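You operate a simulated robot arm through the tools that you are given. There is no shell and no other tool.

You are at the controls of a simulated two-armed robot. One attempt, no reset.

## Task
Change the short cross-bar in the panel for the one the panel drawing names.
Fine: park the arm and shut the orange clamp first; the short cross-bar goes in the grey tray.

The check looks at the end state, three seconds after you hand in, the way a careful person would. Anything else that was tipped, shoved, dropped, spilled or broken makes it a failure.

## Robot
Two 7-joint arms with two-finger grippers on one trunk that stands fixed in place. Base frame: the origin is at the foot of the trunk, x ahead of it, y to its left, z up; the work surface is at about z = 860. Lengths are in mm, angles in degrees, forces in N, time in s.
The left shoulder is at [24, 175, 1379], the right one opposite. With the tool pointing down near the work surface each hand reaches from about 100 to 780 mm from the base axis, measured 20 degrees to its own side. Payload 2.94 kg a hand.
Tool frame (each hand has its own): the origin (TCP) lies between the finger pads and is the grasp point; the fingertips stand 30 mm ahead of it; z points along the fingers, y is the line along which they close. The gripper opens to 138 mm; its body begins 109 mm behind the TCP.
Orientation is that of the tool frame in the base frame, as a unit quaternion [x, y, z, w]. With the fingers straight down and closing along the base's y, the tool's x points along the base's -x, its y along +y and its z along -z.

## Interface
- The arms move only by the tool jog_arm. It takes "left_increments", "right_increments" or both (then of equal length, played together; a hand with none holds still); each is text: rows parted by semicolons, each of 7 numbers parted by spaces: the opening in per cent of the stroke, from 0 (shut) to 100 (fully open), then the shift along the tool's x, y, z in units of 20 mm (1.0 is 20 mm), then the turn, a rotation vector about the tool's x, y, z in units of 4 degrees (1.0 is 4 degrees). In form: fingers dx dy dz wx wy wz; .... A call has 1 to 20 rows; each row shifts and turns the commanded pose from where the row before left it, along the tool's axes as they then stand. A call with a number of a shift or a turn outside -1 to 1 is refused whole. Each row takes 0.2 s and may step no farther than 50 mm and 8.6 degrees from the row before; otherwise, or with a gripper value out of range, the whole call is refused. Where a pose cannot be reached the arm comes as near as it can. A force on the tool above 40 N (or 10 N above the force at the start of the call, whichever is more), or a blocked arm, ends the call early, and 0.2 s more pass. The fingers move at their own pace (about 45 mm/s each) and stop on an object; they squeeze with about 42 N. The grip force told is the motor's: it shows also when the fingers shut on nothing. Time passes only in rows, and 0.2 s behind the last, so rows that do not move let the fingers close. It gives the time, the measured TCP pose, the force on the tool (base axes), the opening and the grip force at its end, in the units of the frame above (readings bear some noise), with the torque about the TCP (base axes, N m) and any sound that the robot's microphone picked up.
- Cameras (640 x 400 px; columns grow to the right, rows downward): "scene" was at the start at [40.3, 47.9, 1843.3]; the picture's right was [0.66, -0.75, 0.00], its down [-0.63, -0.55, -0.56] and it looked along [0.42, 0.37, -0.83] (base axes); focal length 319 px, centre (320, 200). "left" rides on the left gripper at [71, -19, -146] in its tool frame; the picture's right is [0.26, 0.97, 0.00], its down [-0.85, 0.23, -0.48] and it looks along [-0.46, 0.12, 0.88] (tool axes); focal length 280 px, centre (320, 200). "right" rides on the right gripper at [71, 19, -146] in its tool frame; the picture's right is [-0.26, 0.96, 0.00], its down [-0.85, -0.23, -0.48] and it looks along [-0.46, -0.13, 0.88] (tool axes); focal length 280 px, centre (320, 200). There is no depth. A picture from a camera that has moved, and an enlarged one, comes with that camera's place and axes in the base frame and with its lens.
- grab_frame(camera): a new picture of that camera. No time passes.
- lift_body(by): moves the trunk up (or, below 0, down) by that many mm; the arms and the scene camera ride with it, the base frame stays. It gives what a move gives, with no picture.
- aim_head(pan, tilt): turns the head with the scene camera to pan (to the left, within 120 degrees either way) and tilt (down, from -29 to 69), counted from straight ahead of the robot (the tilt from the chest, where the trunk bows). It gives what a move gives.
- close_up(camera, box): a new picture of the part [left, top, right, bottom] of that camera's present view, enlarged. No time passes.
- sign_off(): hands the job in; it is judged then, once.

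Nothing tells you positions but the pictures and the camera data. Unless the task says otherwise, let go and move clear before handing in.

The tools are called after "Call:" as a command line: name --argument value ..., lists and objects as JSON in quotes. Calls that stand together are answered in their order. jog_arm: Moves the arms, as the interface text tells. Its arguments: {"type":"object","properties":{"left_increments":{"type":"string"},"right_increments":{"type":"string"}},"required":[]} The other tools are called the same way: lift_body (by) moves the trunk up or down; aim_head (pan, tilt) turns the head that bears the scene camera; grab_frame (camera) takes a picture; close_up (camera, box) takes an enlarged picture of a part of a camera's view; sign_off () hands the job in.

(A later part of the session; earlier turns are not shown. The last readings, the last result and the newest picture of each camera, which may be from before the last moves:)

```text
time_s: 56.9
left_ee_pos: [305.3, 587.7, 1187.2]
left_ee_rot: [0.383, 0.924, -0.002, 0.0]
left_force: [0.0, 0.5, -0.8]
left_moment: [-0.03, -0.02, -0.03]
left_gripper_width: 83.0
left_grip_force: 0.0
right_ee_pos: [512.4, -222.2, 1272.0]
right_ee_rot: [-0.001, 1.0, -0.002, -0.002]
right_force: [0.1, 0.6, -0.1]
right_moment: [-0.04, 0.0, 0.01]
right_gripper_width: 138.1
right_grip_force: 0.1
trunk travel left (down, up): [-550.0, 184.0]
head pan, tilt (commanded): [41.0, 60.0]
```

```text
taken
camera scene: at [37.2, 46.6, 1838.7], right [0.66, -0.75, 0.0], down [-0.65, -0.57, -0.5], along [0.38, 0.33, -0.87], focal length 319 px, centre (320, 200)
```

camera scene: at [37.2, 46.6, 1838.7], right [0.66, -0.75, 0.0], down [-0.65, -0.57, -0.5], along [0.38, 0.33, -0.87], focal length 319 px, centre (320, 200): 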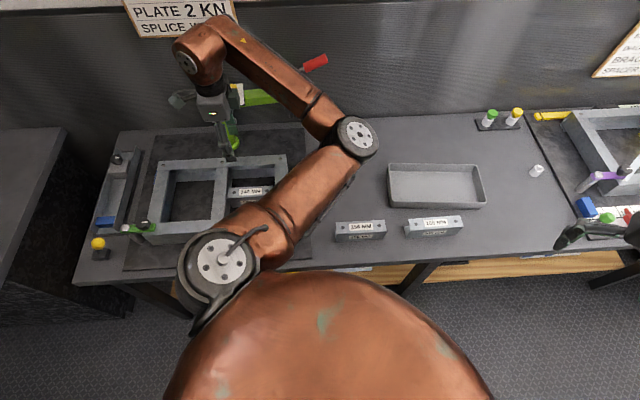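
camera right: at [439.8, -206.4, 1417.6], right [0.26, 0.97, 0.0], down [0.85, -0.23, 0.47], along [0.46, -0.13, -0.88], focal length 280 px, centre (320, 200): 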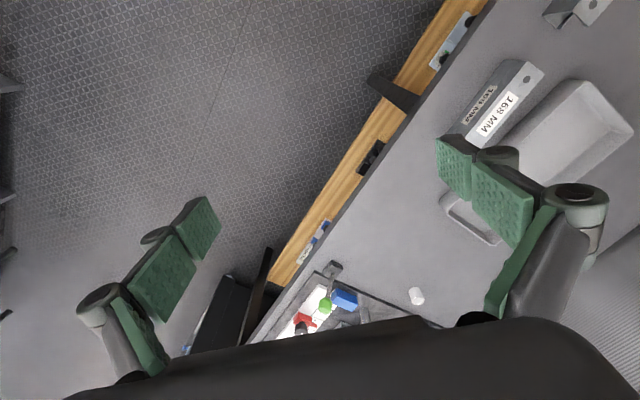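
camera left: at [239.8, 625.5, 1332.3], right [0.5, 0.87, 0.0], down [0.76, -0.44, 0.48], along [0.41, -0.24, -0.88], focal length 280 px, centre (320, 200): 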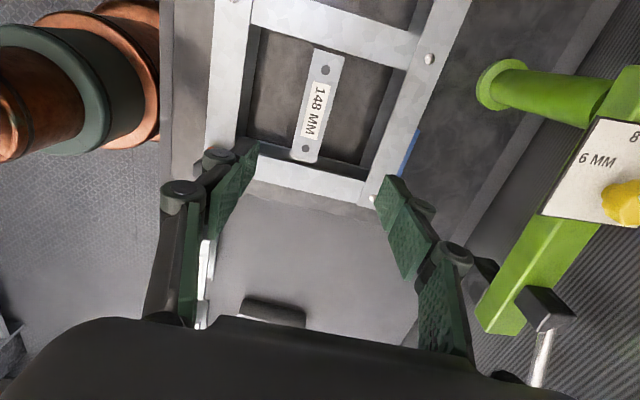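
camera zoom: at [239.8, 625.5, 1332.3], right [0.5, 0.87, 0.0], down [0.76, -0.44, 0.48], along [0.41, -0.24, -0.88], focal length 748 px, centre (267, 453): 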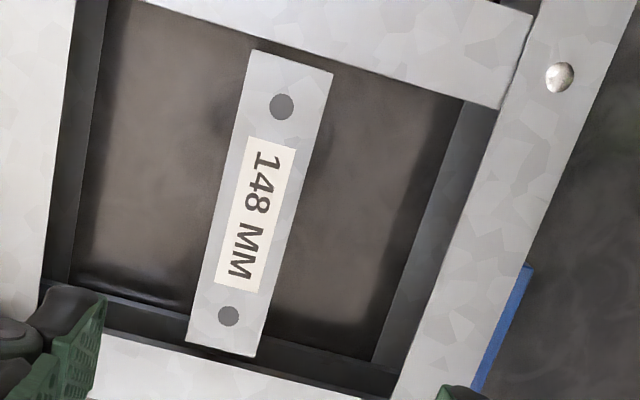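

The bar is ~40 mm wide with its top about flush with the frame and several millimetres of slack at each end. I'll go lower over it and refine the measurement.

Call:
jog_arm --left_increments "60 -0.26 -0.25 1 0 0 0; 60 0 0 1 0 0 0; 60 0 0 1 0 0 0; 60 0 0 1 0 0 0; 60 0 0 1 0 0 0; 60 0 0 1 0 0 0"

Call:
grab_frame --camera "left"

Call:
close_up --camera "left" --box '[230, 60, 390, 180]'

Call:
close_up --camera "left" --box '[230, 0, 390, 120]'

```text
time_s: 58.3
left_ee_pos: [305.5, 578.7, 1068.6]
left_ee_rot: [0.384, 0.923, 0.0, 0.0]
left_force: [-0.2, 0.3, -0.9]
left_moment: [-0.02, 0.0, 0.01]
left_gripper_width: 82.8
left_grip_force: 0.1
right_ee_pos: [510.3, -223.8, 1271.5]
right_ee_rot: [-0.002, 1.0, -0.002, -0.001]
right_force: [0.1, -0.7, 0.5]
right_moment: [-0.03, 0.0, -0.02]
right_gripper_width: 138.1
right_grip_force: 0.0
trunk travel left (down, up): [-550.0, 184.0]
head pan, tilt (commanded): [41.0, 60.0]
```

```text
taken
camera left: at [240.9, 615.8, 1212.5], right [0.5, 0.87, 0.0], down [0.76, -0.44, 0.48], along [0.41, -0.24, -0.88], focal length 280 px, centre (320, 200)
```

left: 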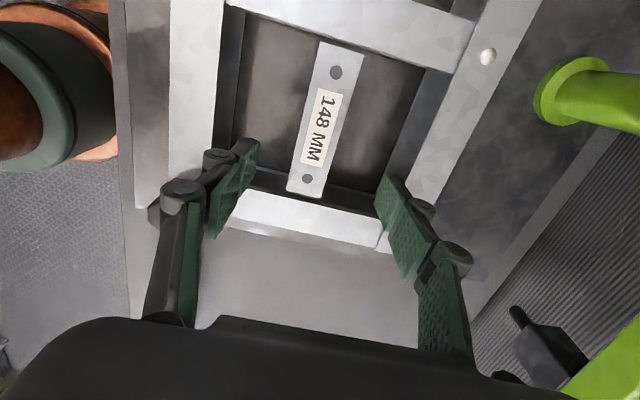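

```text
3.33 times, centred on (310, 120) of left
camera zoom: at [240.9, 615.8, 1212.5], right [0.5, 0.87, 0.0], down [0.76, -0.44, 0.48], along [0.41, -0.24, -0.88], focal length 935 px, centre (353, 467)
```

zoom: 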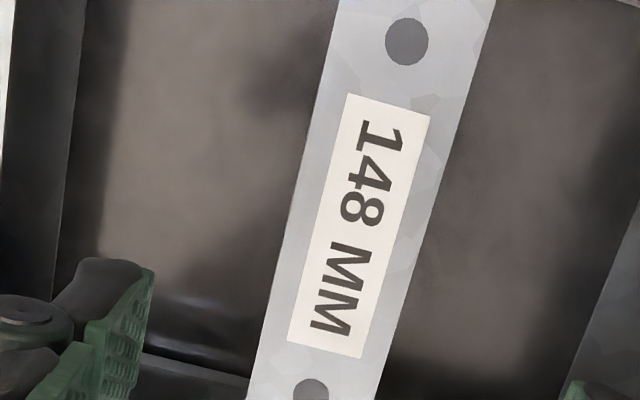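

```text
3.33 times, centred on (310, 60) of left
camera zoom: at [240.9, 615.8, 1212.5], right [0.5, 0.87, 0.0], down [0.76, -0.44, 0.48], along [0.41, -0.24, -0.88], focal length 935 px, centre (353, 667)
```

zoom: 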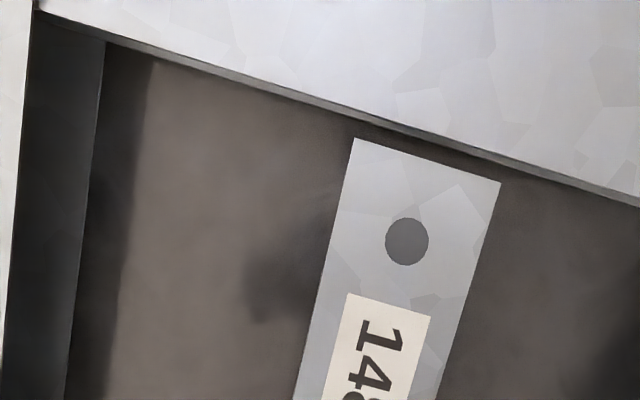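

Call:
close_up --camera "left" --box '[230, 150, 390, 260]'

```text
3.64 times, centred on (310, 205) of left
camera zoom: at [240.9, 615.8, 1212.5], right [0.5, 0.87, 0.0], down [0.76, -0.44, 0.48], along [0.41, -0.24, -0.88], focal length 1020 px, centre (356, 182)
```

zoom: 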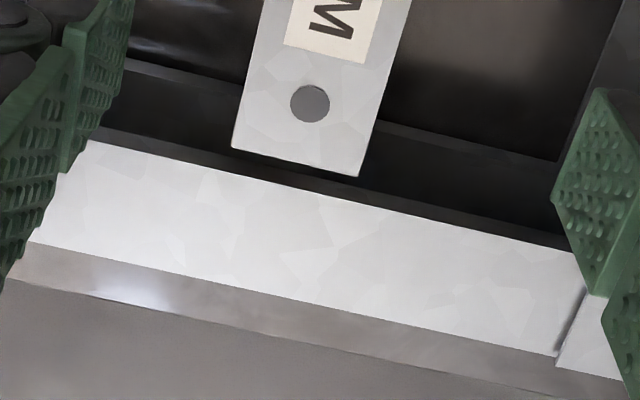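

The bar is centred under the hand within ~1 mm and aligned; gaps are ~6.4 mm and ~8 mm, so the bay is ≈162 mm and the 156 bar will fit with ~3 mm each side. I descend and grip the 148 bar.

Call:
jog_arm --left_increments "60 0.055 0.015 1 0 0 0; 60 0 0 1 0 0 0; 60 0 0 1 0 0 0; 60 0 0 1 0 0 0; 60 0 0 1 0 0 0; 60 0 0 1 0 0 0; 60 0 0 1 0 0 0; 60 0 0 0.55 0 0 0"

Call:
grab_frame --camera "left"

```text
time_s: 60.1
left_ee_pos: [305.9, 580.5, 917.1]
left_ee_rot: [0.383, 0.924, 0.0, 0.0]
left_force: [-0.2, -1.1, -0.9]
left_moment: [0.03, 0.02, 0.0]
left_gripper_width: 82.8
left_grip_force: 0.1
right_ee_pos: [510.7, -223.7, 1272.4]
right_ee_rot: [-0.001, 1.0, -0.002, -0.001]
right_force: [0.2, 0.1, -0.6]
right_moment: [-0.01, -0.01, -0.01]
right_gripper_width: 137.9
right_grip_force: 0.1
trunk travel left (down, up): [-550.0, 184.0]
head pan, tilt (commanded): [41.0, 60.0]
```

```text
taken
camera left: at [241.6, 616.9, 1061.5], right [0.5, 0.87, 0.0], down [0.76, -0.44, 0.48], along [0.41, -0.24, -0.88], focal length 280 px, centre (320, 200)
```

left: 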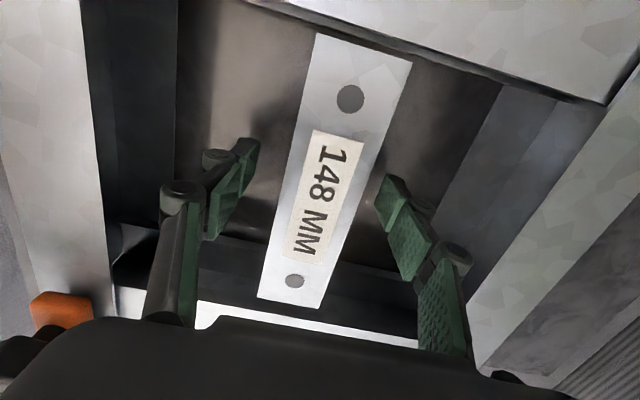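

Call:
jog_arm --left_increments "0 0 0 0 0 0 0; 0 0 0 0 0 0 0; 0 0 0 0 0 0 0; 0 0 0 0 0 0 0; 0 0 0 0 0 0 0"

Call:
grab_frame --camera "left"

```text
time_s: 61.3
left_ee_pos: [306.2, 579.3, 916.6]
left_ee_rot: [0.383, 0.924, -0.001, -0.001]
left_force: [0.2, 0.1, 0.0]
left_moment: [0.02, 0.03, 0.04]
left_gripper_width: 39.2
left_grip_force: 41.9
right_ee_pos: [511.4, -223.8, 1271.6]
right_ee_rot: [0.0, 1.0, -0.002, -0.001]
right_force: [0.1, -1.0, 0.7]
right_moment: [0.02, 0.03, -0.02]
right_gripper_width: 137.9
right_grip_force: 0.1
trunk travel left (down, up): [-550.0, 184.0]
head pan, tilt (commanded): [41.0, 60.0]
```

```text
taken
camera left: at [241.5, 616.9, 1061.5], right [0.5, 0.87, 0.0], down [0.76, -0.44, 0.48], along [0.41, -0.24, -0.88], focal length 280 px, centre (320, 200)
```

left: 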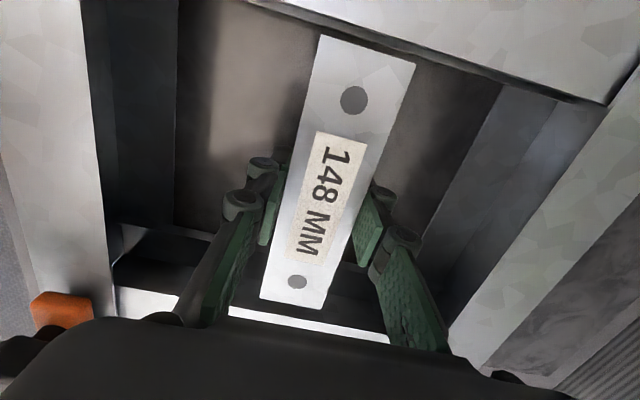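

Gripped (39 mm, 42 N). I lift it straight up.

Call:
jog_arm --left_increments "0 0 0 -0.4 0 0 0; 0 0 0 -0.6 0 0 0; 0 0 0 -1 0 0 0; 0 0 0 -1 0 0 0; 0 0 0 -1 0 0 0; 0 0 0 -1 0 0 0; 0 0 0 -1 0 0 0; 0 0 0 -1 0 0 0; 0 0 0 -1 0 0 0; 0 0 0 -1 0 0 0; 0 0 0 -1 0 0 0"

Call:
grab_frame --camera "left"

Call:
grab_frame --camera "scene"

```text
time_s: 63.7
left_ee_pos: [305.3, 578.9, 1117.8]
left_ee_rot: [0.384, 0.923, -0.001, 0.001]
left_force: [0.2, 0.4, -1.6]
left_moment: [0.02, -0.05, 0.0]
left_gripper_width: 39.0
left_grip_force: 42.0
right_ee_pos: [511.0, -224.2, 1271.7]
right_ee_rot: [-0.001, 1.0, -0.002, -0.001]
right_force: [0.1, 0.2, 0.4]
right_moment: [0.0, 0.0, -0.01]
right_gripper_width: 137.7
right_grip_force: 0.0
trunk travel left (down, up): [-550.0, 184.0]
head pan, tilt (commanded): [41.0, 60.0]
```

```text
taken
camera left: at [240.6, 616.2, 1262.3], right [0.5, 0.87, 0.0], down [0.76, -0.44, 0.48], along [0.41, -0.24, -0.88], focal length 280 px, centre (320, 200)
```

left: 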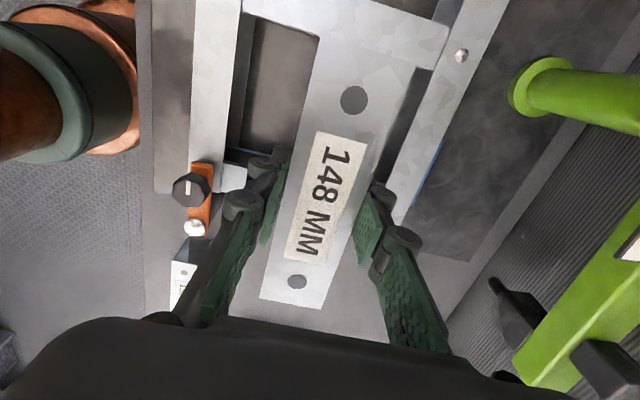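

```text
taken
camera scene: at [37.2, 44.2, 1838.7], right [0.66, -0.75, 0.0], down [-0.65, -0.57, -0.5], along [0.38, 0.33, -0.87], focal length 319 px, centre (320, 200)
```

scene: 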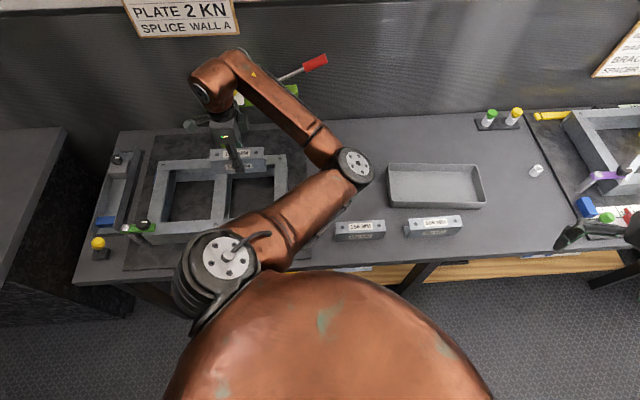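

Call:
close_up --camera "scene" --box '[320, 140, 500, 250]'

Call:
close_up --camera "scene" --box '[190, 130, 320, 240]'

```text
3.56 times, centred on (410, 195) of scene
camera zoom: at [37.2, 44.2, 1838.7], right [0.66, -0.75, 0.0], down [-0.65, -0.57, -0.5], along [0.38, 0.33, -0.87], focal length 1136 px, centre (0, 218)
```

zoom: 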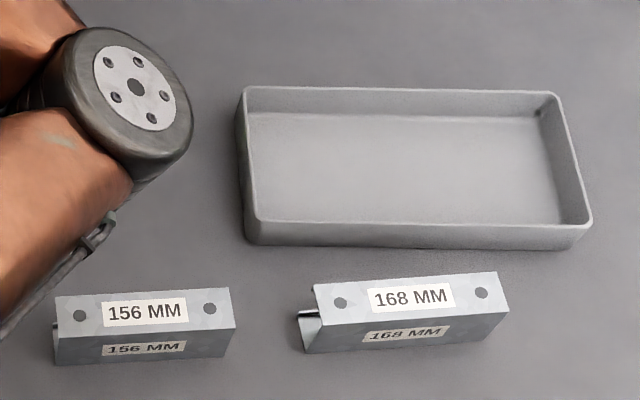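

```text
3.64 times, centred on (255, 185) of scene
camera zoom: at [37.2, 44.2, 1838.7], right [0.66, -0.75, 0.0], down [-0.65, -0.57, -0.5], along [0.38, 0.33, -0.87], focal length 1162 px, centre (556, 254)
```

zoom: 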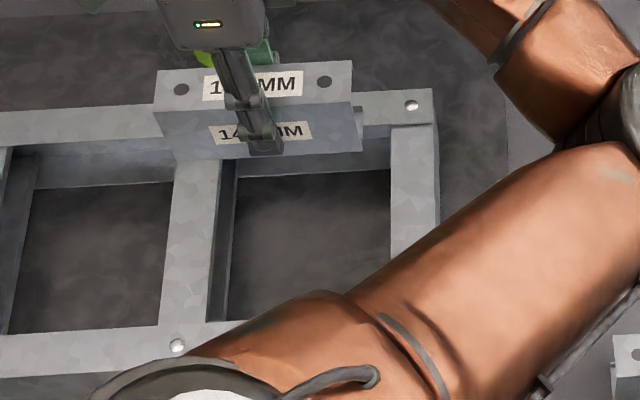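

The 148 bar is out (≈70 mm tall, so its bottom is ~50 mm below the TCP). Next stop is the tray: its rim centre is ≈ [773, 145], and I'll use its near-left part, ≈ [730, 195], which the left hand can reach.

Call:
jog_arm --left_increments "0 -0.993 0.056 0 0 0 0; 0 -0.993 0.056 0 0 0 0; 0 -0.993 0.056 0 0 0 0; 0 -0.993 0.056 0 0 0 0; 0 -0.993 0.056 0 0 0 0; 0 -0.993 0.056 0 0 0 0; 0 -0.993 0.056 0 0 0 0; 0 -0.993 0.056 0 0 0 0; 0 -0.993 0.056 0 0 0 0; 0 -0.993 0.056 0 0 0 0; 0 -0.993 0.056 0 0 0 0; 0 -0.993 0.056 0 0 0 0; 0 -0.993 0.056 0 0 0 0; 0 -0.993 0.056 0 0 0 0; 0 -0.993 0.056 0 0 0 0"

Call:
grab_frame --camera "left"

Call:
grab_frame --camera "scene"

```text
time_s: 66.9
left_ee_pos: [529.5, 379.6, 1118.3]
left_ee_rot: [0.384, 0.923, -0.001, -0.001]
left_force: [-0.1, 0.3, -1.0]
left_moment: [0.0, 0.0, -0.01]
left_gripper_width: 39.0
left_grip_force: 41.7
right_ee_pos: [511.7, -225.0, 1270.9]
right_ee_rot: [-0.001, 1.0, -0.002, -0.001]
right_force: [0.2, 0.2, -0.6]
right_moment: [0.0, 0.04, 0.02]
right_gripper_width: 138.1
right_grip_force: 0.0
trunk travel left (down, up): [-550.0, 184.0]
head pan, tilt (commanded): [41.0, 60.0]
```

```text
taken
camera left: at [464.2, 417.2, 1262.5], right [0.5, 0.87, 0.0], down [0.76, -0.44, 0.48], along [0.41, -0.24, -0.88], focal length 280 px, centre (320, 200)
```

left: 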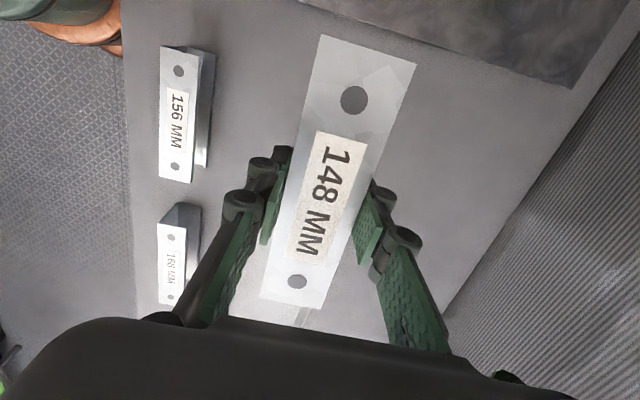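

```text
taken
camera scene: at [37.8, 43.6, 1838.7], right [0.66, -0.75, 0.0], down [-0.65, -0.57, -0.5], along [0.38, 0.33, -0.87], focal length 319 px, centre (320, 200)
```

scene: 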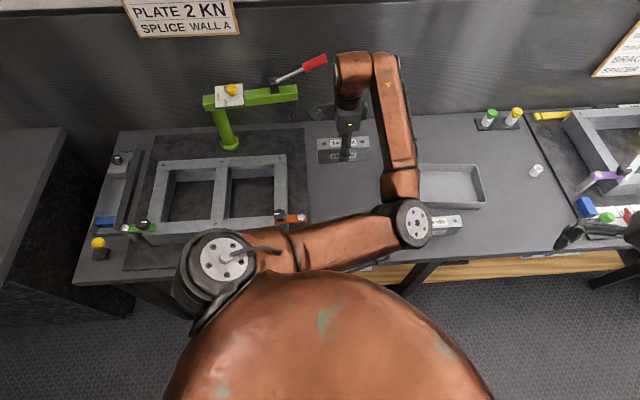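

Call:
jog_arm --left_increments "0 -0.987 0.049 0 0 0 0; 0 -0.987 0.049 0 0 0 0; 0 -0.987 0.049 0 0 0 0; 0 -0.987 0.049 0 0 0 0; 0 -0.987 0.049 0 0 0 0; 0 -0.987 0.049 0 0 0 0; 0 -0.987 0.049 0 0 0 0; 0 -0.987 0.049 0 0 0 0; 0 -0.987 0.049 0 0 0 0; 0 -0.987 0.049 0 0 0 0"

Call:
grab_frame --camera "left"

Call:
grab_frame --camera "scene"

```text
time_s: 69.1
left_ee_pos: [674.7, 247.6, 1117.4]
left_ee_rot: [0.383, 0.924, -0.001, -0.001]
left_force: [-0.1, 0.1, -0.4]
left_moment: [0.01, 0.03, 0.02]
left_gripper_width: 39.0
left_grip_force: 42.5
right_ee_pos: [510.7, -225.0, 1271.5]
right_ee_rot: [-0.001, 1.0, -0.001, -0.003]
right_force: [-0.1, 0.5, -0.5]
right_moment: [0.02, 0.03, 0.01]
right_gripper_width: 138.0
right_grip_force: 0.0
trunk travel left (down, up): [-550.0, 184.0]
head pan, tilt (commanded): [41.0, 60.0]
```

```text
taken
camera left: at [610.5, 283.7, 1261.9], right [0.5, 0.87, 0.0], down [0.76, -0.44, 0.48], along [0.41, -0.24, -0.88], focal length 280 px, centre (320, 200)
```

left: 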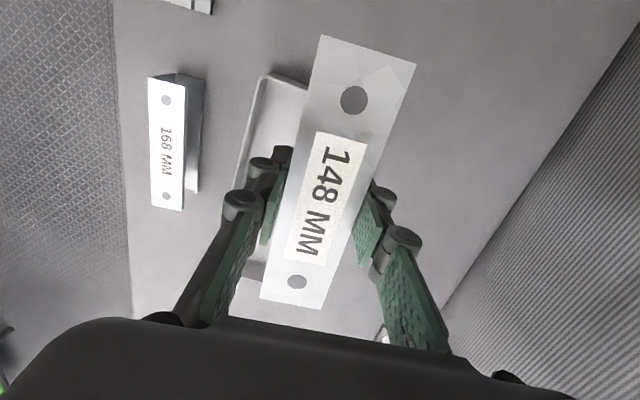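

```text
taken
camera scene: at [37.9, 43.7, 1838.7], right [0.66, -0.75, 0.0], down [-0.65, -0.57, -0.5], along [0.38, 0.33, -0.87], focal length 319 px, centre (320, 200)
```

scene: 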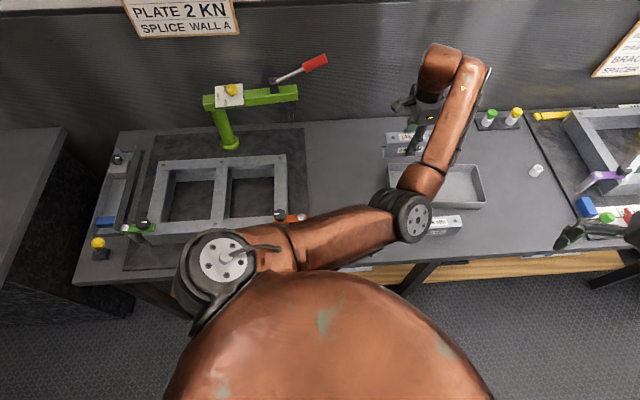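

Call:
jog_arm --left_increments "0 -1 0.04 0 0 0 0; 0 -1 0.04 0 0 0 0; 0 -1 0.04 0 0 0 0; 0 -1 0.04 0 0 0 0; 0 0 0 0 0 0 1"

Call:
grab_frame --camera "left"

Call:
close_up --camera "scene" --box '[360, 100, 520, 230]'

```text
time_s: 70.3
left_ee_pos: [732.8, 193.2, 1119.2]
left_ee_rot: [0.415, 0.91, 0.0, 0.0]
left_force: [-0.4, -0.6, -0.4]
left_moment: [0.02, -0.04, -0.01]
left_gripper_width: 38.9
left_grip_force: 41.8
right_ee_pos: [511.2, -223.8, 1271.3]
right_ee_rot: [0.0, 1.0, -0.001, -0.001]
right_force: [-0.1, 0.7, 0.0]
right_moment: [-0.04, 0.0, -0.01]
right_gripper_width: 137.9
right_grip_force: 0.1
trunk travel left (down, up): [-550.0, 184.0]
head pan, tilt (commanded): [41.0, 60.0]
```

```text
taken
camera left: at [671.0, 234.4, 1263.5], right [0.56, 0.83, 0.0], down [0.73, -0.49, 0.48], along [0.39, -0.27, -0.88], focal length 280 px, centre (320, 200)
```

left: 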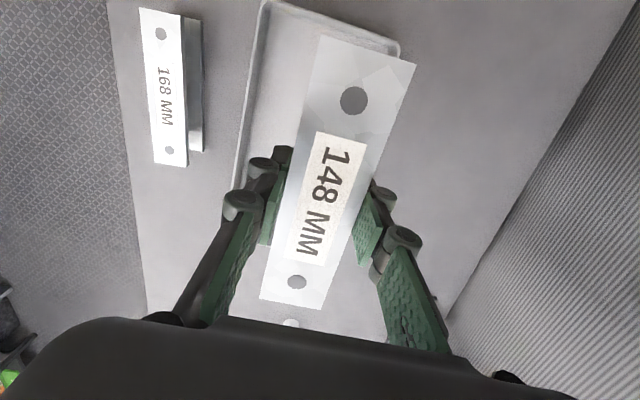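

```text
3.08 times, centred on (440, 165) of scene
camera zoom: at [37.1, 44.4, 1838.7], right [0.66, -0.75, 0.0], down [-0.65, -0.57, -0.5], along [0.38, 0.33, -0.87], focal length 983 px, centre (-49, 308)
```

zoom: 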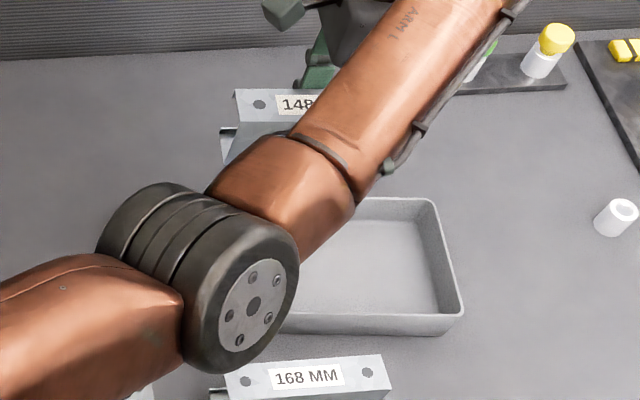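

Call:
jog_arm --left_increments "0 -0.5 -0.5 0 0 0 0; 0 0 0 1 0 0 0; 0 0 0 1 0 0 0; 0 0 0 1 0 0 0; 0 0 0 1 0 0 0; 0 0 0 1 0 0 0; 0 0 0 1 0 0 0; 0 0 0 0.8 0 0 0"

Call:
grab_frame --camera "left"

Call:
grab_frame --camera "scene"

```text
time_s: 72.1
left_ee_pos: [732.0, 178.3, 981.1]
left_ee_rot: [0.414, 0.91, -0.001, 0.0]
left_force: [0.6, 0.0, -1.0]
left_moment: [0.0, 0.01, -0.02]
left_gripper_width: 39.1
left_grip_force: 42.1
right_ee_pos: [510.7, -224.4, 1271.4]
right_ee_rot: [-0.001, 1.0, -0.002, -0.001]
right_force: [0.2, 0.0, 1.1]
right_moment: [-0.01, 0.01, -0.01]
right_gripper_width: 137.8
right_grip_force: 0.0
trunk travel left (down, up): [-550.0, 184.0]
head pan, tilt (commanded): [41.0, 60.0]
```

```text
taken
camera left: at [669.9, 220.5, 1125.6], right [0.56, 0.83, 0.0], down [0.73, -0.49, 0.48], along [0.39, -0.27, -0.88], focal length 280 px, centre (320, 200)
```

left: 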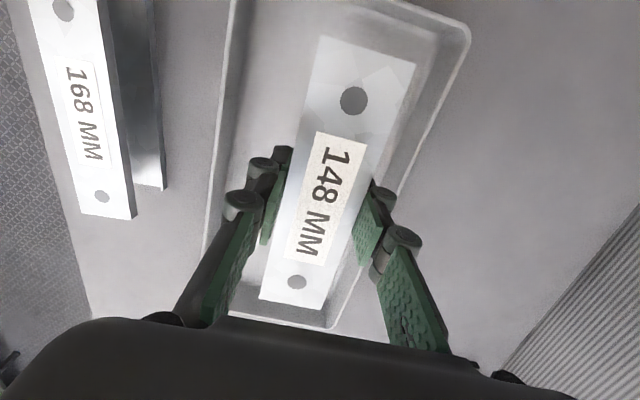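

```text
taken
camera scene: at [37.7, 44.2, 1838.7], right [0.66, -0.75, 0.0], down [-0.65, -0.57, -0.5], along [0.38, 0.33, -0.87], focal length 319 px, centre (320, 200)
```

scene: 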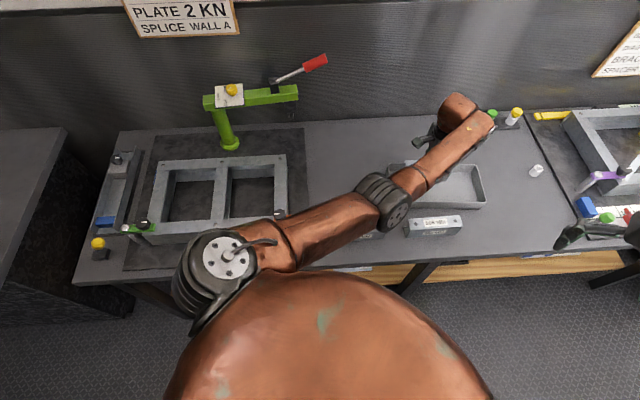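

The bar is nicely inside the tray outline. I'll lower it until I feel the floor.

Call:
jog_arm --left_increments "0 0 0 1 0 0 0; 0 0 0 1 0 0 0; 0 0 0 1 0 0 0; 0 0 0 0.1 0 0 0; 0 0 0 0.1 0 0 0"

```text
time_s: 73.3
left_ee_pos: [732.6, 179.0, 919.6]
left_ee_rot: [0.415, 0.91, -0.001, -0.001]
left_force: [-0.9, 0.3, -0.5]
left_moment: [0.01, 0.04, -0.01]
left_gripper_width: 38.7
left_grip_force: 41.5
right_ee_pos: [511.8, -223.8, 1271.5]
right_ee_rot: [-0.001, 1.0, -0.001, 0.0]
right_force: [0.0, 0.5, 0.3]
right_moment: [-0.04, -0.02, 0.0]
right_gripper_width: 138.0
right_grip_force: 0.0
trunk travel left (down, up): [-550.0, 184.0]
head pan, tilt (commanded): [41.0, 60.0]
```

Call:
jog_arm --left_increments "0 0 0 0.1 0 0 0; 0 0 0 0.1 0 0 0; 0 0 0 0 0 0 0"

Call:
grab_frame --camera "left"

```text
time_s: 74.1
left_ee_pos: [733.9, 179.2, 914.7]
left_ee_rot: [0.416, 0.909, -0.001, 0.0]
left_force: [0.3, 0.4, -1.4]
left_moment: [0.0, -0.03, 0.0]
left_gripper_width: 38.9
left_grip_force: 41.6
right_ee_pos: [511.4, -224.5, 1272.5]
right_ee_rot: [0.0, 1.0, -0.002, -0.001]
right_force: [-1.2, 0.7, 0.2]
right_moment: [-0.02, 0.01, 0.04]
right_gripper_width: 138.0
right_grip_force: 0.1
trunk travel left (down, up): [-550.0, 184.0]
head pan, tilt (commanded): [41.0, 60.0]
```

```text
taken
camera left: at [670.3, 220.1, 1059.1], right [0.56, 0.83, 0.0], down [0.73, -0.49, 0.48], along [0.39, -0.27, -0.88], focal length 280 px, centre (320, 200)
```

left: 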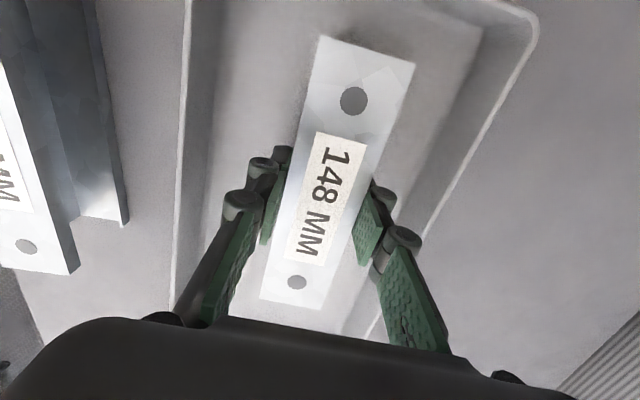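

Call:
jog_arm --left_increments "0 0 0 0.1 0 0 0; 0 0 0 0.1 0 0 0; 0 0 0 0 0 0 0"

Call:
jog_arm --left_increments "0 0 0 0.1 0 0 0; 0 0 0 0.1 0 0 0; 0 0 0 0 0 0 0"

```text
time_s: 74.9
left_ee_pos: [731.2, 179.0, 910.4]
left_ee_rot: [0.415, 0.91, -0.001, 0.0]
left_force: [0.3, -0.3, -1.4]
left_moment: [0.01, 0.0, 0.01]
left_gripper_width: 38.7
left_grip_force: 42.5
right_ee_pos: [511.6, -223.8, 1270.7]
right_ee_rot: [-0.001, 1.0, -0.001, -0.001]
right_force: [0.0, -0.6, -0.6]
right_moment: [0.03, -0.01, 0.01]
right_gripper_width: 138.0
right_grip_force: 0.0
trunk travel left (down, up): [-550.0, 184.0]
head pan, tilt (commanded): [41.0, 60.0]
```

```text
time_s: 75.7
left_ee_pos: [731.4, 177.3, 908.9]
left_ee_rot: [0.415, 0.91, 0.002, 0.001]
left_force: [-0.5, 2.6, 16.2]
left_moment: [0.57, 0.72, -0.03]
left_gripper_width: 39.2
left_grip_force: 42.0
right_ee_pos: [509.6, -224.6, 1272.2]
right_ee_rot: [-0.001, 1.0, -0.001, -0.001]
right_force: [0.4, -0.3, -0.2]
right_moment: [-0.01, -0.03, 0.0]
right_gripper_width: 138.1
right_grip_force: 0.1
trunk travel left (down, up): [-550.0, 184.0]
head pan, tilt (commanded): [41.0, 60.0]
```

Contact with the tray floor felt (16 N). I ease up a hair, open modestly and lift out.

Call:
jog_arm --left_increments "0 0 0 -0.05 0 0 0; 45 0 0 0 0 0 0; 45 0 0 0 0 0 0; 45 0 0 0 0 0 0; 45 0 0 -0.5 0 0 0; 45 0 0 -1 0 0 0; 45 0 0 -1 0 0 0; 45 0 0 -1 0 0 0; 45 0 0 -1 0 0 0; 45 0 0 -1 0 0 0; 45 0 0 -1 0 0 0; 45 0 0 -1 0 0 0; 45 0 0 -1 0 0 0; 45 0 0 -1 0 0 0; 45 0 0 -1 0 0 0"

Call:
grab_frame --camera "left"

Call:
grab_frame --camera "scene"

```text
time_s: 78.9
left_ee_pos: [731.9, 178.0, 1116.6]
left_ee_rot: [0.416, 0.909, 0.0, 0.0]
left_force: [-1.0, 0.7, 0.3]
left_moment: [-0.02, 0.0, 0.01]
left_gripper_width: 62.2
left_grip_force: 0.2
right_ee_pos: [510.8, -223.7, 1270.7]
right_ee_rot: [-0.001, 1.0, -0.002, 0.0]
right_force: [-0.7, -0.3, 0.9]
right_moment: [0.01, -0.05, -0.02]
right_gripper_width: 138.1
right_grip_force: 0.1
trunk travel left (down, up): [-550.0, 184.0]
head pan, tilt (commanded): [41.0, 60.0]
```

```text
taken
camera left: at [669.9, 219.6, 1261.5], right [0.56, 0.83, 0.0], down [0.73, -0.49, 0.48], along [0.39, -0.27, -0.88], focal length 280 px, centre (320, 200)
```

left: 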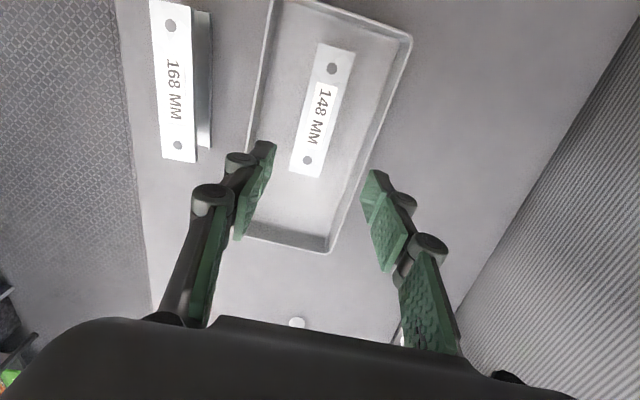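

```text
taken
camera scene: at [37.0, 43.8, 1838.7], right [0.66, -0.75, 0.0], down [-0.65, -0.57, -0.5], along [0.38, 0.33, -0.87], focal length 319 px, centre (320, 200)
```

scene: 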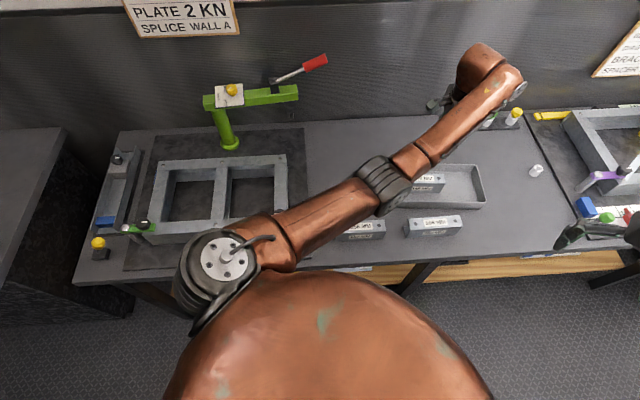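

The 148 bar stands in the tray. Now I move over to the 156 bar (≈ [448, 231], about −46°) at the same safe height.

Call:
jog_arm --left_increments "60 0.942 -0.75 0 0 0 0; 60 0.942 -0.75 0 0 0 0; 60 0.942 -0.75 0 0 0 0; 60 0.942 -0.75 0 0 0 0; 60 0.942 -0.75 0 0 0 0; 60 0.942 -0.75 0 0 0 0; 60 0.942 -0.75 0 0 0 0; 60 0.942 -0.75 0 0 0 0; 60 0.942 -0.75 0 0 0 0; 60 0.942 -0.75 0 0 0 0; 60 0.942 -0.75 0 0 0 0; 60 0.942 -0.75 0 0 0 0; 60 0 0 0 0 0 -0.72"

Call:
grab_frame --camera "left"

Call:
grab_frame --camera "scene"

```text
time_s: 81.7
left_ee_pos: [571.5, 275.8, 1109.2]
left_ee_rot: [0.393, 0.92, 0.0, -0.001]
left_force: [-0.1, -0.3, -0.8]
left_moment: [-0.01, 0.02, -0.01]
left_gripper_width: 82.6
left_grip_force: 0.1
left hand out of reach, approached as far as the arm can: row 5, 6, 7, 8, 9, 10, 11, 12
right_ee_pos: [512.2, -224.2, 1272.2]
right_ee_rot: [-0.001, 1.0, -0.002, -0.001]
right_force: [0.4, 0.2, -0.3]
right_moment: [0.02, -0.01, 0.03]
right_gripper_width: 137.9
right_grip_force: 0.0
trunk travel left (down, up): [-550.0, 184.0]
head pan, tilt (commanded): [41.0, 60.0]
```

```text
taken
camera left: at [506.2, 314.4, 1254.1], right [0.52, 0.86, 0.0], down [0.75, -0.45, 0.48], along [0.41, -0.25, -0.88], focal length 280 px, centre (320, 200)
```

left: 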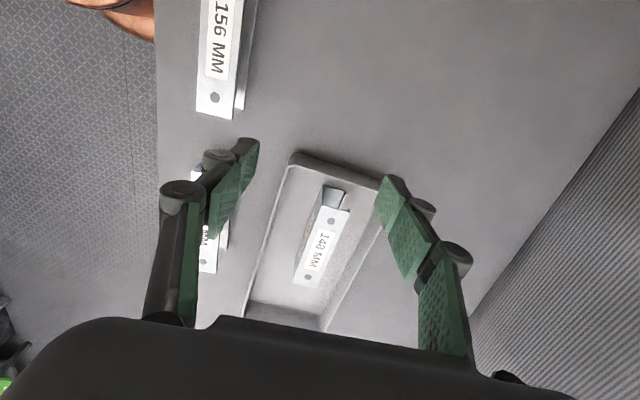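

```text
taken
camera scene: at [37.8, 44.1, 1838.7], right [0.66, -0.75, 0.0], down [-0.65, -0.57, -0.5], along [0.38, 0.33, -0.87], focal length 319 px, centre (320, 200)
```

scene: 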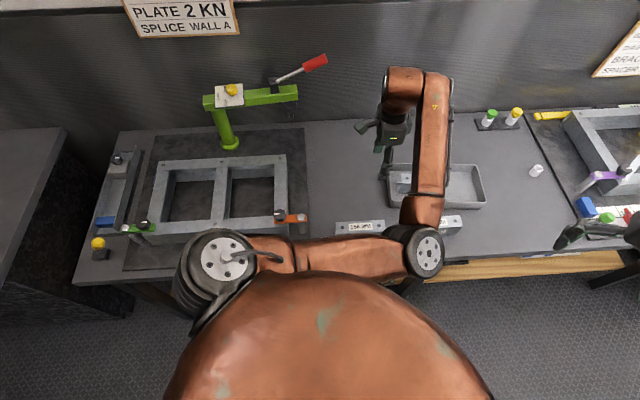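

The current elbow-inward posture can't bring the left hand back over the 156 bar (joint limit), so I'll move to free space high above and turn the wrist clockwise to let the elbow swing back out to the left, checking as I go.

Call:
jog_arm --left_increments "60 0.3 0.05 -1 0 0 0; 60 0.5 0.1 -1 0 0 0; 60 0.9 0.15 -1 0 0 0; 60 1 0.16 -0.7 0 0 0; 60 1 0.16 -0.7 0 0 0; 60 1 0.16 -0.7 0 0 0; 60 1 0.16 -0.7 0 0 0; 60 1 0.16 -0.7 0 0 0; 60 1 0.16 -0.7 0 0 0; 60 1 0.16 -0.5 0 0 0; 60 1 0.16 -0.5 0 0 0; 60 1 0.16 -0.5 0 0 0; 60 1 0.16 0 0 0 0; 60 1 0.16 0 0 0 0"

Call:
grab_frame --camera "scene"

```text
time_s: 84.7
left_ee_pos: [421.6, 489.9, 1282.8]
left_ee_rot: [0.392, 0.92, -0.001, 0.001]
left_force: [1.0, -0.3, -1.0]
left_moment: [0.01, 0.04, 0.02]
left_gripper_width: 82.9
left_grip_force: 0.0
right_ee_pos: [511.6, -221.8, 1271.3]
right_ee_rot: [-0.001, 1.0, -0.003, -0.001]
right_force: [-0.1, 1.0, 0.3]
right_moment: [0.0, -0.01, -0.04]
right_gripper_width: 137.9
right_grip_force: 0.0
trunk travel left (down, up): [-550.0, 184.0]
head pan, tilt (commanded): [41.0, 60.0]
```

```text
taken
camera scene: at [36.9, 45.4, 1838.7], right [0.66, -0.75, 0.0], down [-0.65, -0.57, -0.5], along [0.38, 0.33, -0.87], focal length 319 px, centre (320, 200)
```

scene: 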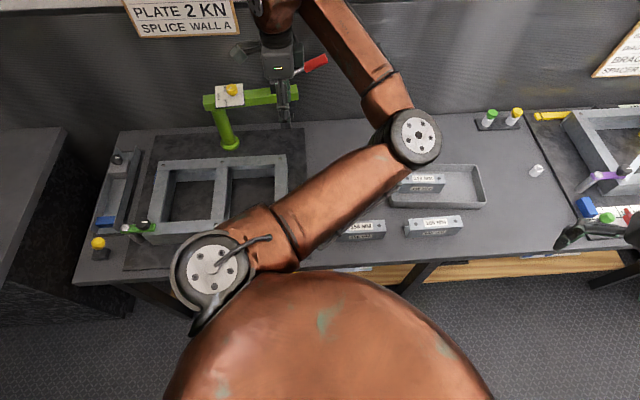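

Call:
jog_arm --left_increments "60 0 0 0 0 0 1; 60 0 0 0 0 0 1; 60 0 0 0 0 0 1; 60 0 0 0 0 0 1; 60 0 0 0 0 0 1; 60 0 0 0 0 0 1; 60 0 0 0 0 0 1; 60 0 0 0 0 0 1; 60 0 0 0 0 0 1; 60 0 0 0 0 0 1"

Call:
grab_frame --camera "scene"

```text
time_s: 86.9
left_ee_pos: [423.4, 488.2, 1283.5]
left_ee_rot: [0.683, 0.73, 0.0, 0.0]
left_force: [-0.2, 0.8, 0.3]
left_moment: [0.01, 0.03, 0.02]
left_gripper_width: 82.8
left_grip_force: 0.1
right_ee_pos: [511.1, -223.6, 1270.7]
right_ee_rot: [-0.001, 1.0, -0.003, -0.001]
right_force: [-0.6, 0.4, 0.5]
right_moment: [-0.01, -0.02, 0.01]
right_gripper_width: 138.0
right_grip_force: 0.0
trunk travel left (down, up): [-550.0, 184.0]
head pan, tilt (commanded): [41.0, 60.0]
```

```text
taken
camera scene: at [37.3, 44.2, 1838.7], right [0.66, -0.75, 0.0], down [-0.65, -0.57, -0.5], along [0.38, 0.33, -0.87], focal length 319 px, centre (320, 200)
```

scene: 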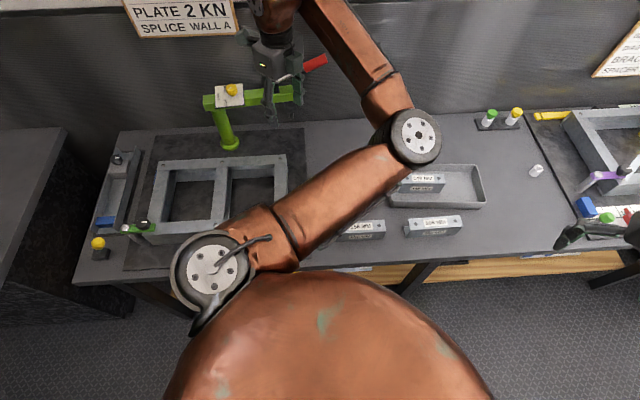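

Call:
jog_arm --left_increments "60 0 0 0 0 0 1; 60 0 0 0 0 0 1; 60 0 0 0 0 0 1; 60 0 0 0 0 0 1; 60 0 0 0 0 0 1; 60 0 0 0 0 0 1; 60 0 0 0 0 0 1; 60 0 0 0 0 0 1; 60 0 0 0 0 0 1; 60 0 0 0 0 0 1"

Call:
grab_frame --camera "scene"

```text
time_s: 89.1
left_ee_pos: [417.8, 494.9, 1286.6]
left_ee_rot: [0.856, 0.517, 0.0, 0.003]
left_force: [-0.9, 0.0, 0.4]
left_moment: [0.01, -0.01, 0.03]
left_gripper_width: 82.8
left_grip_force: 0.1
left hand out of reach, approached as far as the arm can: row 2, 3
right_ee_pos: [511.5, -223.9, 1271.4]
right_ee_rot: [-0.001, 1.0, -0.002, 0.001]
right_force: [-0.2, -0.4, -0.2]
right_moment: [0.01, 0.0, -0.01]
right_gripper_width: 138.2
right_grip_force: 0.1
trunk travel left (down, up): [-550.0, 184.0]
head pan, tilt (commanded): [41.0, 60.0]
```

```text
taken
camera scene: at [37.0, 44.3, 1838.7], right [0.66, -0.75, 0.0], down [-0.65, -0.57, -0.5], along [0.38, 0.33, -0.87], focal length 319 px, centre (320, 200)
```

scene: 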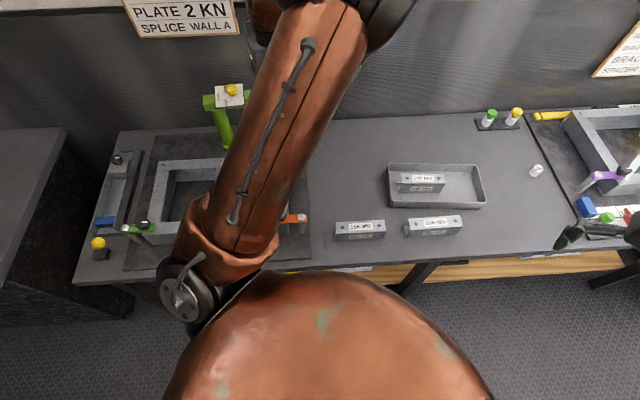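

The elbow has swung up over the top. A bit more rotation should take it to the left side.

Call:
jog_arm --left_increments "60 0 0 0 0 0 1; 60 0 0 0 0 0 1; 60 0 0 0 0 0 1; 60 0 0 0 0 0 1; 60 0 0 0 0 0 1"

Call:
grab_frame --camera "scene"

```text
time_s: 90.3
left_ee_pos: [426.7, 497.8, 1309.4]
left_ee_rot: [0.87, 0.494, -0.003, 0.001]
left_force: [-0.2, -0.8, -0.3]
left_moment: [0.01, 0.03, -0.03]
left_gripper_width: 83.1
left_grip_force: 0.0
left hand out of reach, approached as far as the arm can: row 1, 2, 3, 4, 5
right_ee_pos: [512.1, -224.5, 1271.6]
right_ee_rot: [-0.001, 1.0, -0.002, -0.001]
right_force: [0.5, 0.0, -0.7]
right_moment: [-0.05, 0.01, 0.0]
right_gripper_width: 137.8
right_grip_force: 0.1
trunk travel left (down, up): [-550.0, 184.0]
head pan, tilt (commanded): [41.0, 60.0]
```

```text
taken
camera scene: at [37.6, 44.4, 1838.7], right [0.66, -0.75, 0.0], down [-0.65, -0.57, -0.5], along [0.38, 0.33, -0.87], focal length 319 px, centre (320, 200)
```

scene: 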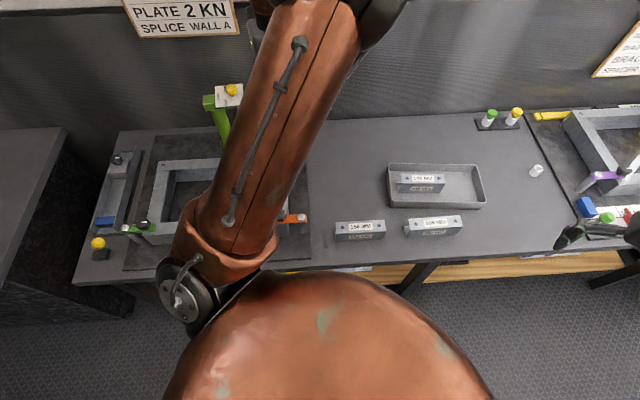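

Call:
jog_arm --left_increments "60 0 0 0 0 0 -1; 60 0 0 0 0 0 -1; 60 0 0 0 0 0 -1; 60 0 0 0 0 0 -1; 60 0 0 0 0 0 -1; 60 0 0 0 0 0 -1; 60 0 0 0 0 0 -1; 60 0 0 0 0 0 -1; 60 0 0 0 0 0 -1; 60 0 0 0 0 0 -1"

Call:
grab_frame --camera "scene"

```text
time_s: 92.5
left_ee_pos: [425.7, 498.5, 1311.5]
left_ee_rot: [0.648, 0.761, -0.002, -0.001]
left_force: [-0.1, 0.6, 0.2]
left_moment: [0.02, 0.02, 0.05]
left_gripper_width: 82.7
left_grip_force: 0.0
right_ee_pos: [511.4, -224.3, 1272.2]
right_ee_rot: [-0.001, 1.0, -0.002, -0.001]
right_force: [-0.7, 0.4, -0.3]
right_moment: [0.04, 0.01, 0.0]
right_gripper_width: 138.1
right_grip_force: 0.1
trunk travel left (down, up): [-550.0, 184.0]
head pan, tilt (commanded): [41.0, 60.0]
```

```text
taken
camera scene: at [37.5, 44.2, 1838.7], right [0.66, -0.75, 0.0], down [-0.65, -0.57, -0.5], along [0.38, 0.33, -0.87], focal length 319 px, centre (320, 200)
```

scene: 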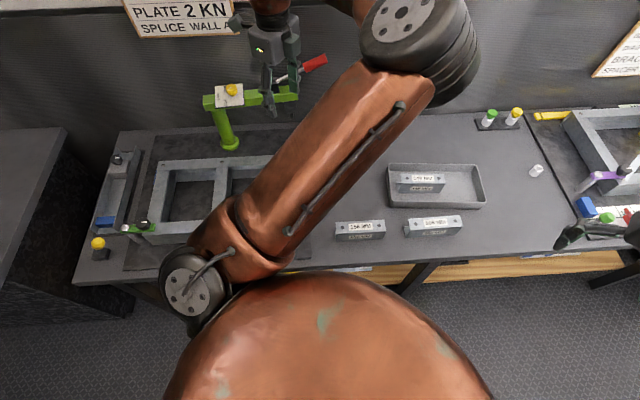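

Call:
jog_arm --left_increments "60 0 0 0 0 0 -1; 60 0 0 0 0 0 -1; 60 0 0 0 0 0 -1; 60 0 0 0 0 0 -1; 60 0 0 0 0 0 -1; 60 0 0 0 0 0 -1; 60 0 0 0 0 0 -1; 60 0 0 0 0 0 -1; 60 0 0 0 0 0 -0.7"

Call:
grab_frame --camera "scene"

```text
time_s: 94.5
left_ee_pos: [424.7, 496.7, 1310.9]
left_ee_rot: [0.39, 0.921, -0.003, -0.002]
left_force: [-0.1, -0.1, 0.5]
left_moment: [0.0, 0.0, 0.01]
left_gripper_width: 82.8
left_grip_force: 0.1
right_ee_pos: [511.7, -224.1, 1271.9]
right_ee_rot: [-0.001, 1.0, -0.002, 0.0]
right_force: [0.3, -0.1, -0.1]
right_moment: [-0.01, 0.01, 0.0]
right_gripper_width: 138.0
right_grip_force: 0.1
trunk travel left (down, up): [-550.0, 184.0]
head pan, tilt (commanded): [41.0, 60.0]
```

```text
taken
camera scene: at [37.4, 44.2, 1838.7], right [0.66, -0.75, 0.0], down [-0.65, -0.57, -0.5], along [0.38, 0.33, -0.87], focal length 319 px, centre (320, 200)
```

scene: 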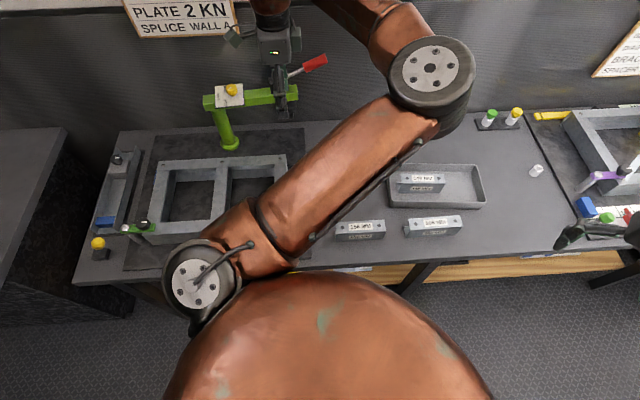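

Call:
jog_arm --left_increments "60 0 0 0 0 0 1; 60 0 0 0 0 0 1; 60 0 0 0 0 0 1; 60 0 0 0 0 0 1; 60 0 0 0 0 0 1; 60 0 0 0 0 0 1; 60 0 0 0 0 0 1; 60 0 0 0 0 0 1; 60 0 0 0 0 0 1; 60 0 0 0 0 0 1; 60 0 0 0 0 0 1; 60 0 0 0 0 0 1; 60 0 0 0 0 0 1; 60 0 0 0 0 0 1; 60 0 0 0 0 0 1; 60 0 0 0 0 0 1; 60 0 0 0 0 0 1; 60 0 0 0 0 0 1"

Call:
grab_frame --camera "scene"

```text
time_s: 98.3
left_ee_pos: [424.7, 499.8, 1310.2]
left_ee_rot: [0.858, 0.514, -0.002, 0.0]
left_force: [-1.0, 0.3, -0.2]
left_moment: [0.01, -0.04, 0.03]
left_gripper_width: 83.0
left_grip_force: 0.0
right_ee_pos: [511.0, -223.4, 1272.7]
right_ee_rot: [0.0, 1.0, -0.002, -0.001]
right_force: [-1.0, 0.0, -0.5]
right_moment: [-0.01, -0.04, 0.01]
right_gripper_width: 137.7
right_grip_force: 0.0
trunk travel left (down, up): [-550.0, 184.0]
head pan, tilt (commanded): [41.0, 60.0]
```

```text
taken
camera scene: at [36.0, 44.7, 1838.7], right [0.66, -0.75, 0.0], down [-0.65, -0.57, -0.5], along [0.38, 0.33, -0.87], focal length 319 px, centre (320, 200)
```

scene: 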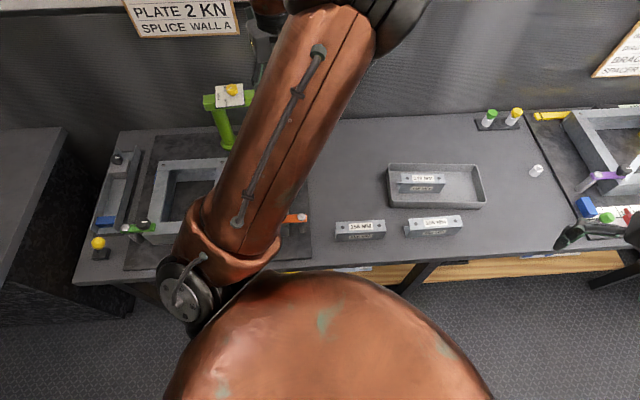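

Call:
jog_arm --left_increments "60 -0.919 0.638 0.2 0 0 0; 60 -0.919 0.638 0.2 0 0 0; 60 -0.919 0.638 0.2 0 0 0; 60 -0.919 0.638 0.2 0 0 0; 60 -0.919 0.638 0.2 0 0 0"

Call:
grab_frame --camera "scene"

```text
time_s: 99.5
left_ee_pos: [439.1, 385.9, 1289.2]
left_ee_rot: [0.857, 0.515, -0.001, 0.0]
left_force: [0.2, -0.3, -0.8]
left_moment: [0.05, 0.0, -0.02]
left_gripper_width: 82.8
left_grip_force: 0.0
right_ee_pos: [511.7, -225.7, 1271.7]
right_ee_rot: [-0.001, 1.0, -0.001, -0.001]
right_force: [-0.7, -0.3, 0.1]
right_moment: [0.01, 0.01, 0.04]
right_gripper_width: 138.2
right_grip_force: 0.1
trunk travel left (down, up): [-550.0, 184.0]
head pan, tilt (commanded): [41.0, 60.0]
```

```text
taken
camera scene: at [37.7, 42.8, 1838.7], right [0.66, -0.75, 0.0], down [-0.65, -0.57, -0.5], along [0.38, 0.33, -0.87], focal length 319 px, centre (320, 200)
```

scene: 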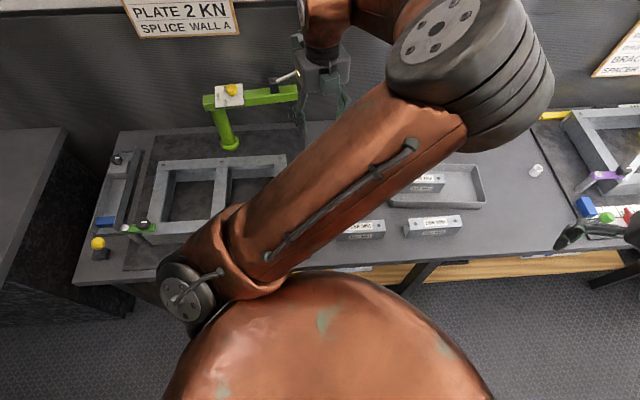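

Call:
jog_arm --left_increments "60 -0.919 0.638 0.4 0 0 0; 60 -0.919 0.638 0.4 0 0 0; 60 -0.919 0.638 0.4 0 0 0; 60 -0.919 0.638 0.4 0 0 0; 60 -0.919 0.638 0.4 0 0 0"

Call:
grab_frame --camera "scene"

```text
time_s: 100.7
left_ee_pos: [453.1, 274.1, 1250.5]
left_ee_rot: [0.857, 0.515, -0.003, 0.0]
left_force: [0.1, -0.6, 0.4]
left_moment: [0.0, 0.0, 0.01]
left_gripper_width: 82.6
left_grip_force: 0.0
right_ee_pos: [512.1, -224.6, 1270.9]
right_ee_rot: [-0.001, 1.0, -0.001, -0.001]
right_force: [0.3, 0.5, 0.1]
right_moment: [0.01, 0.01, 0.02]
right_gripper_width: 137.9
right_grip_force: 0.0
trunk travel left (down, up): [-550.0, 184.0]
head pan, tilt (commanded): [41.0, 60.0]
```

```text
taken
camera scene: at [37.3, 42.8, 1838.7], right [0.66, -0.75, 0.0], down [-0.65, -0.57, -0.5], along [0.38, 0.33, -0.87], focal length 319 px, centre (320, 200)
```

scene: 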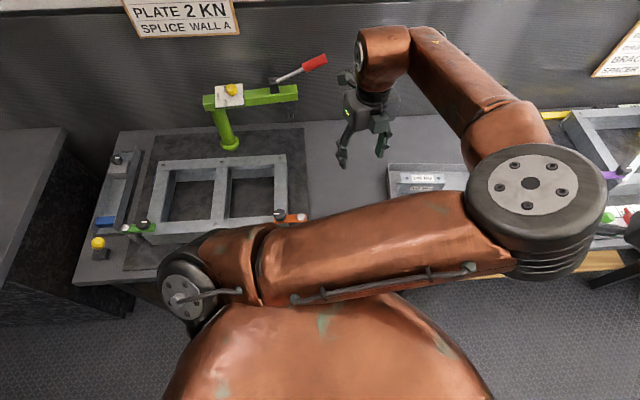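

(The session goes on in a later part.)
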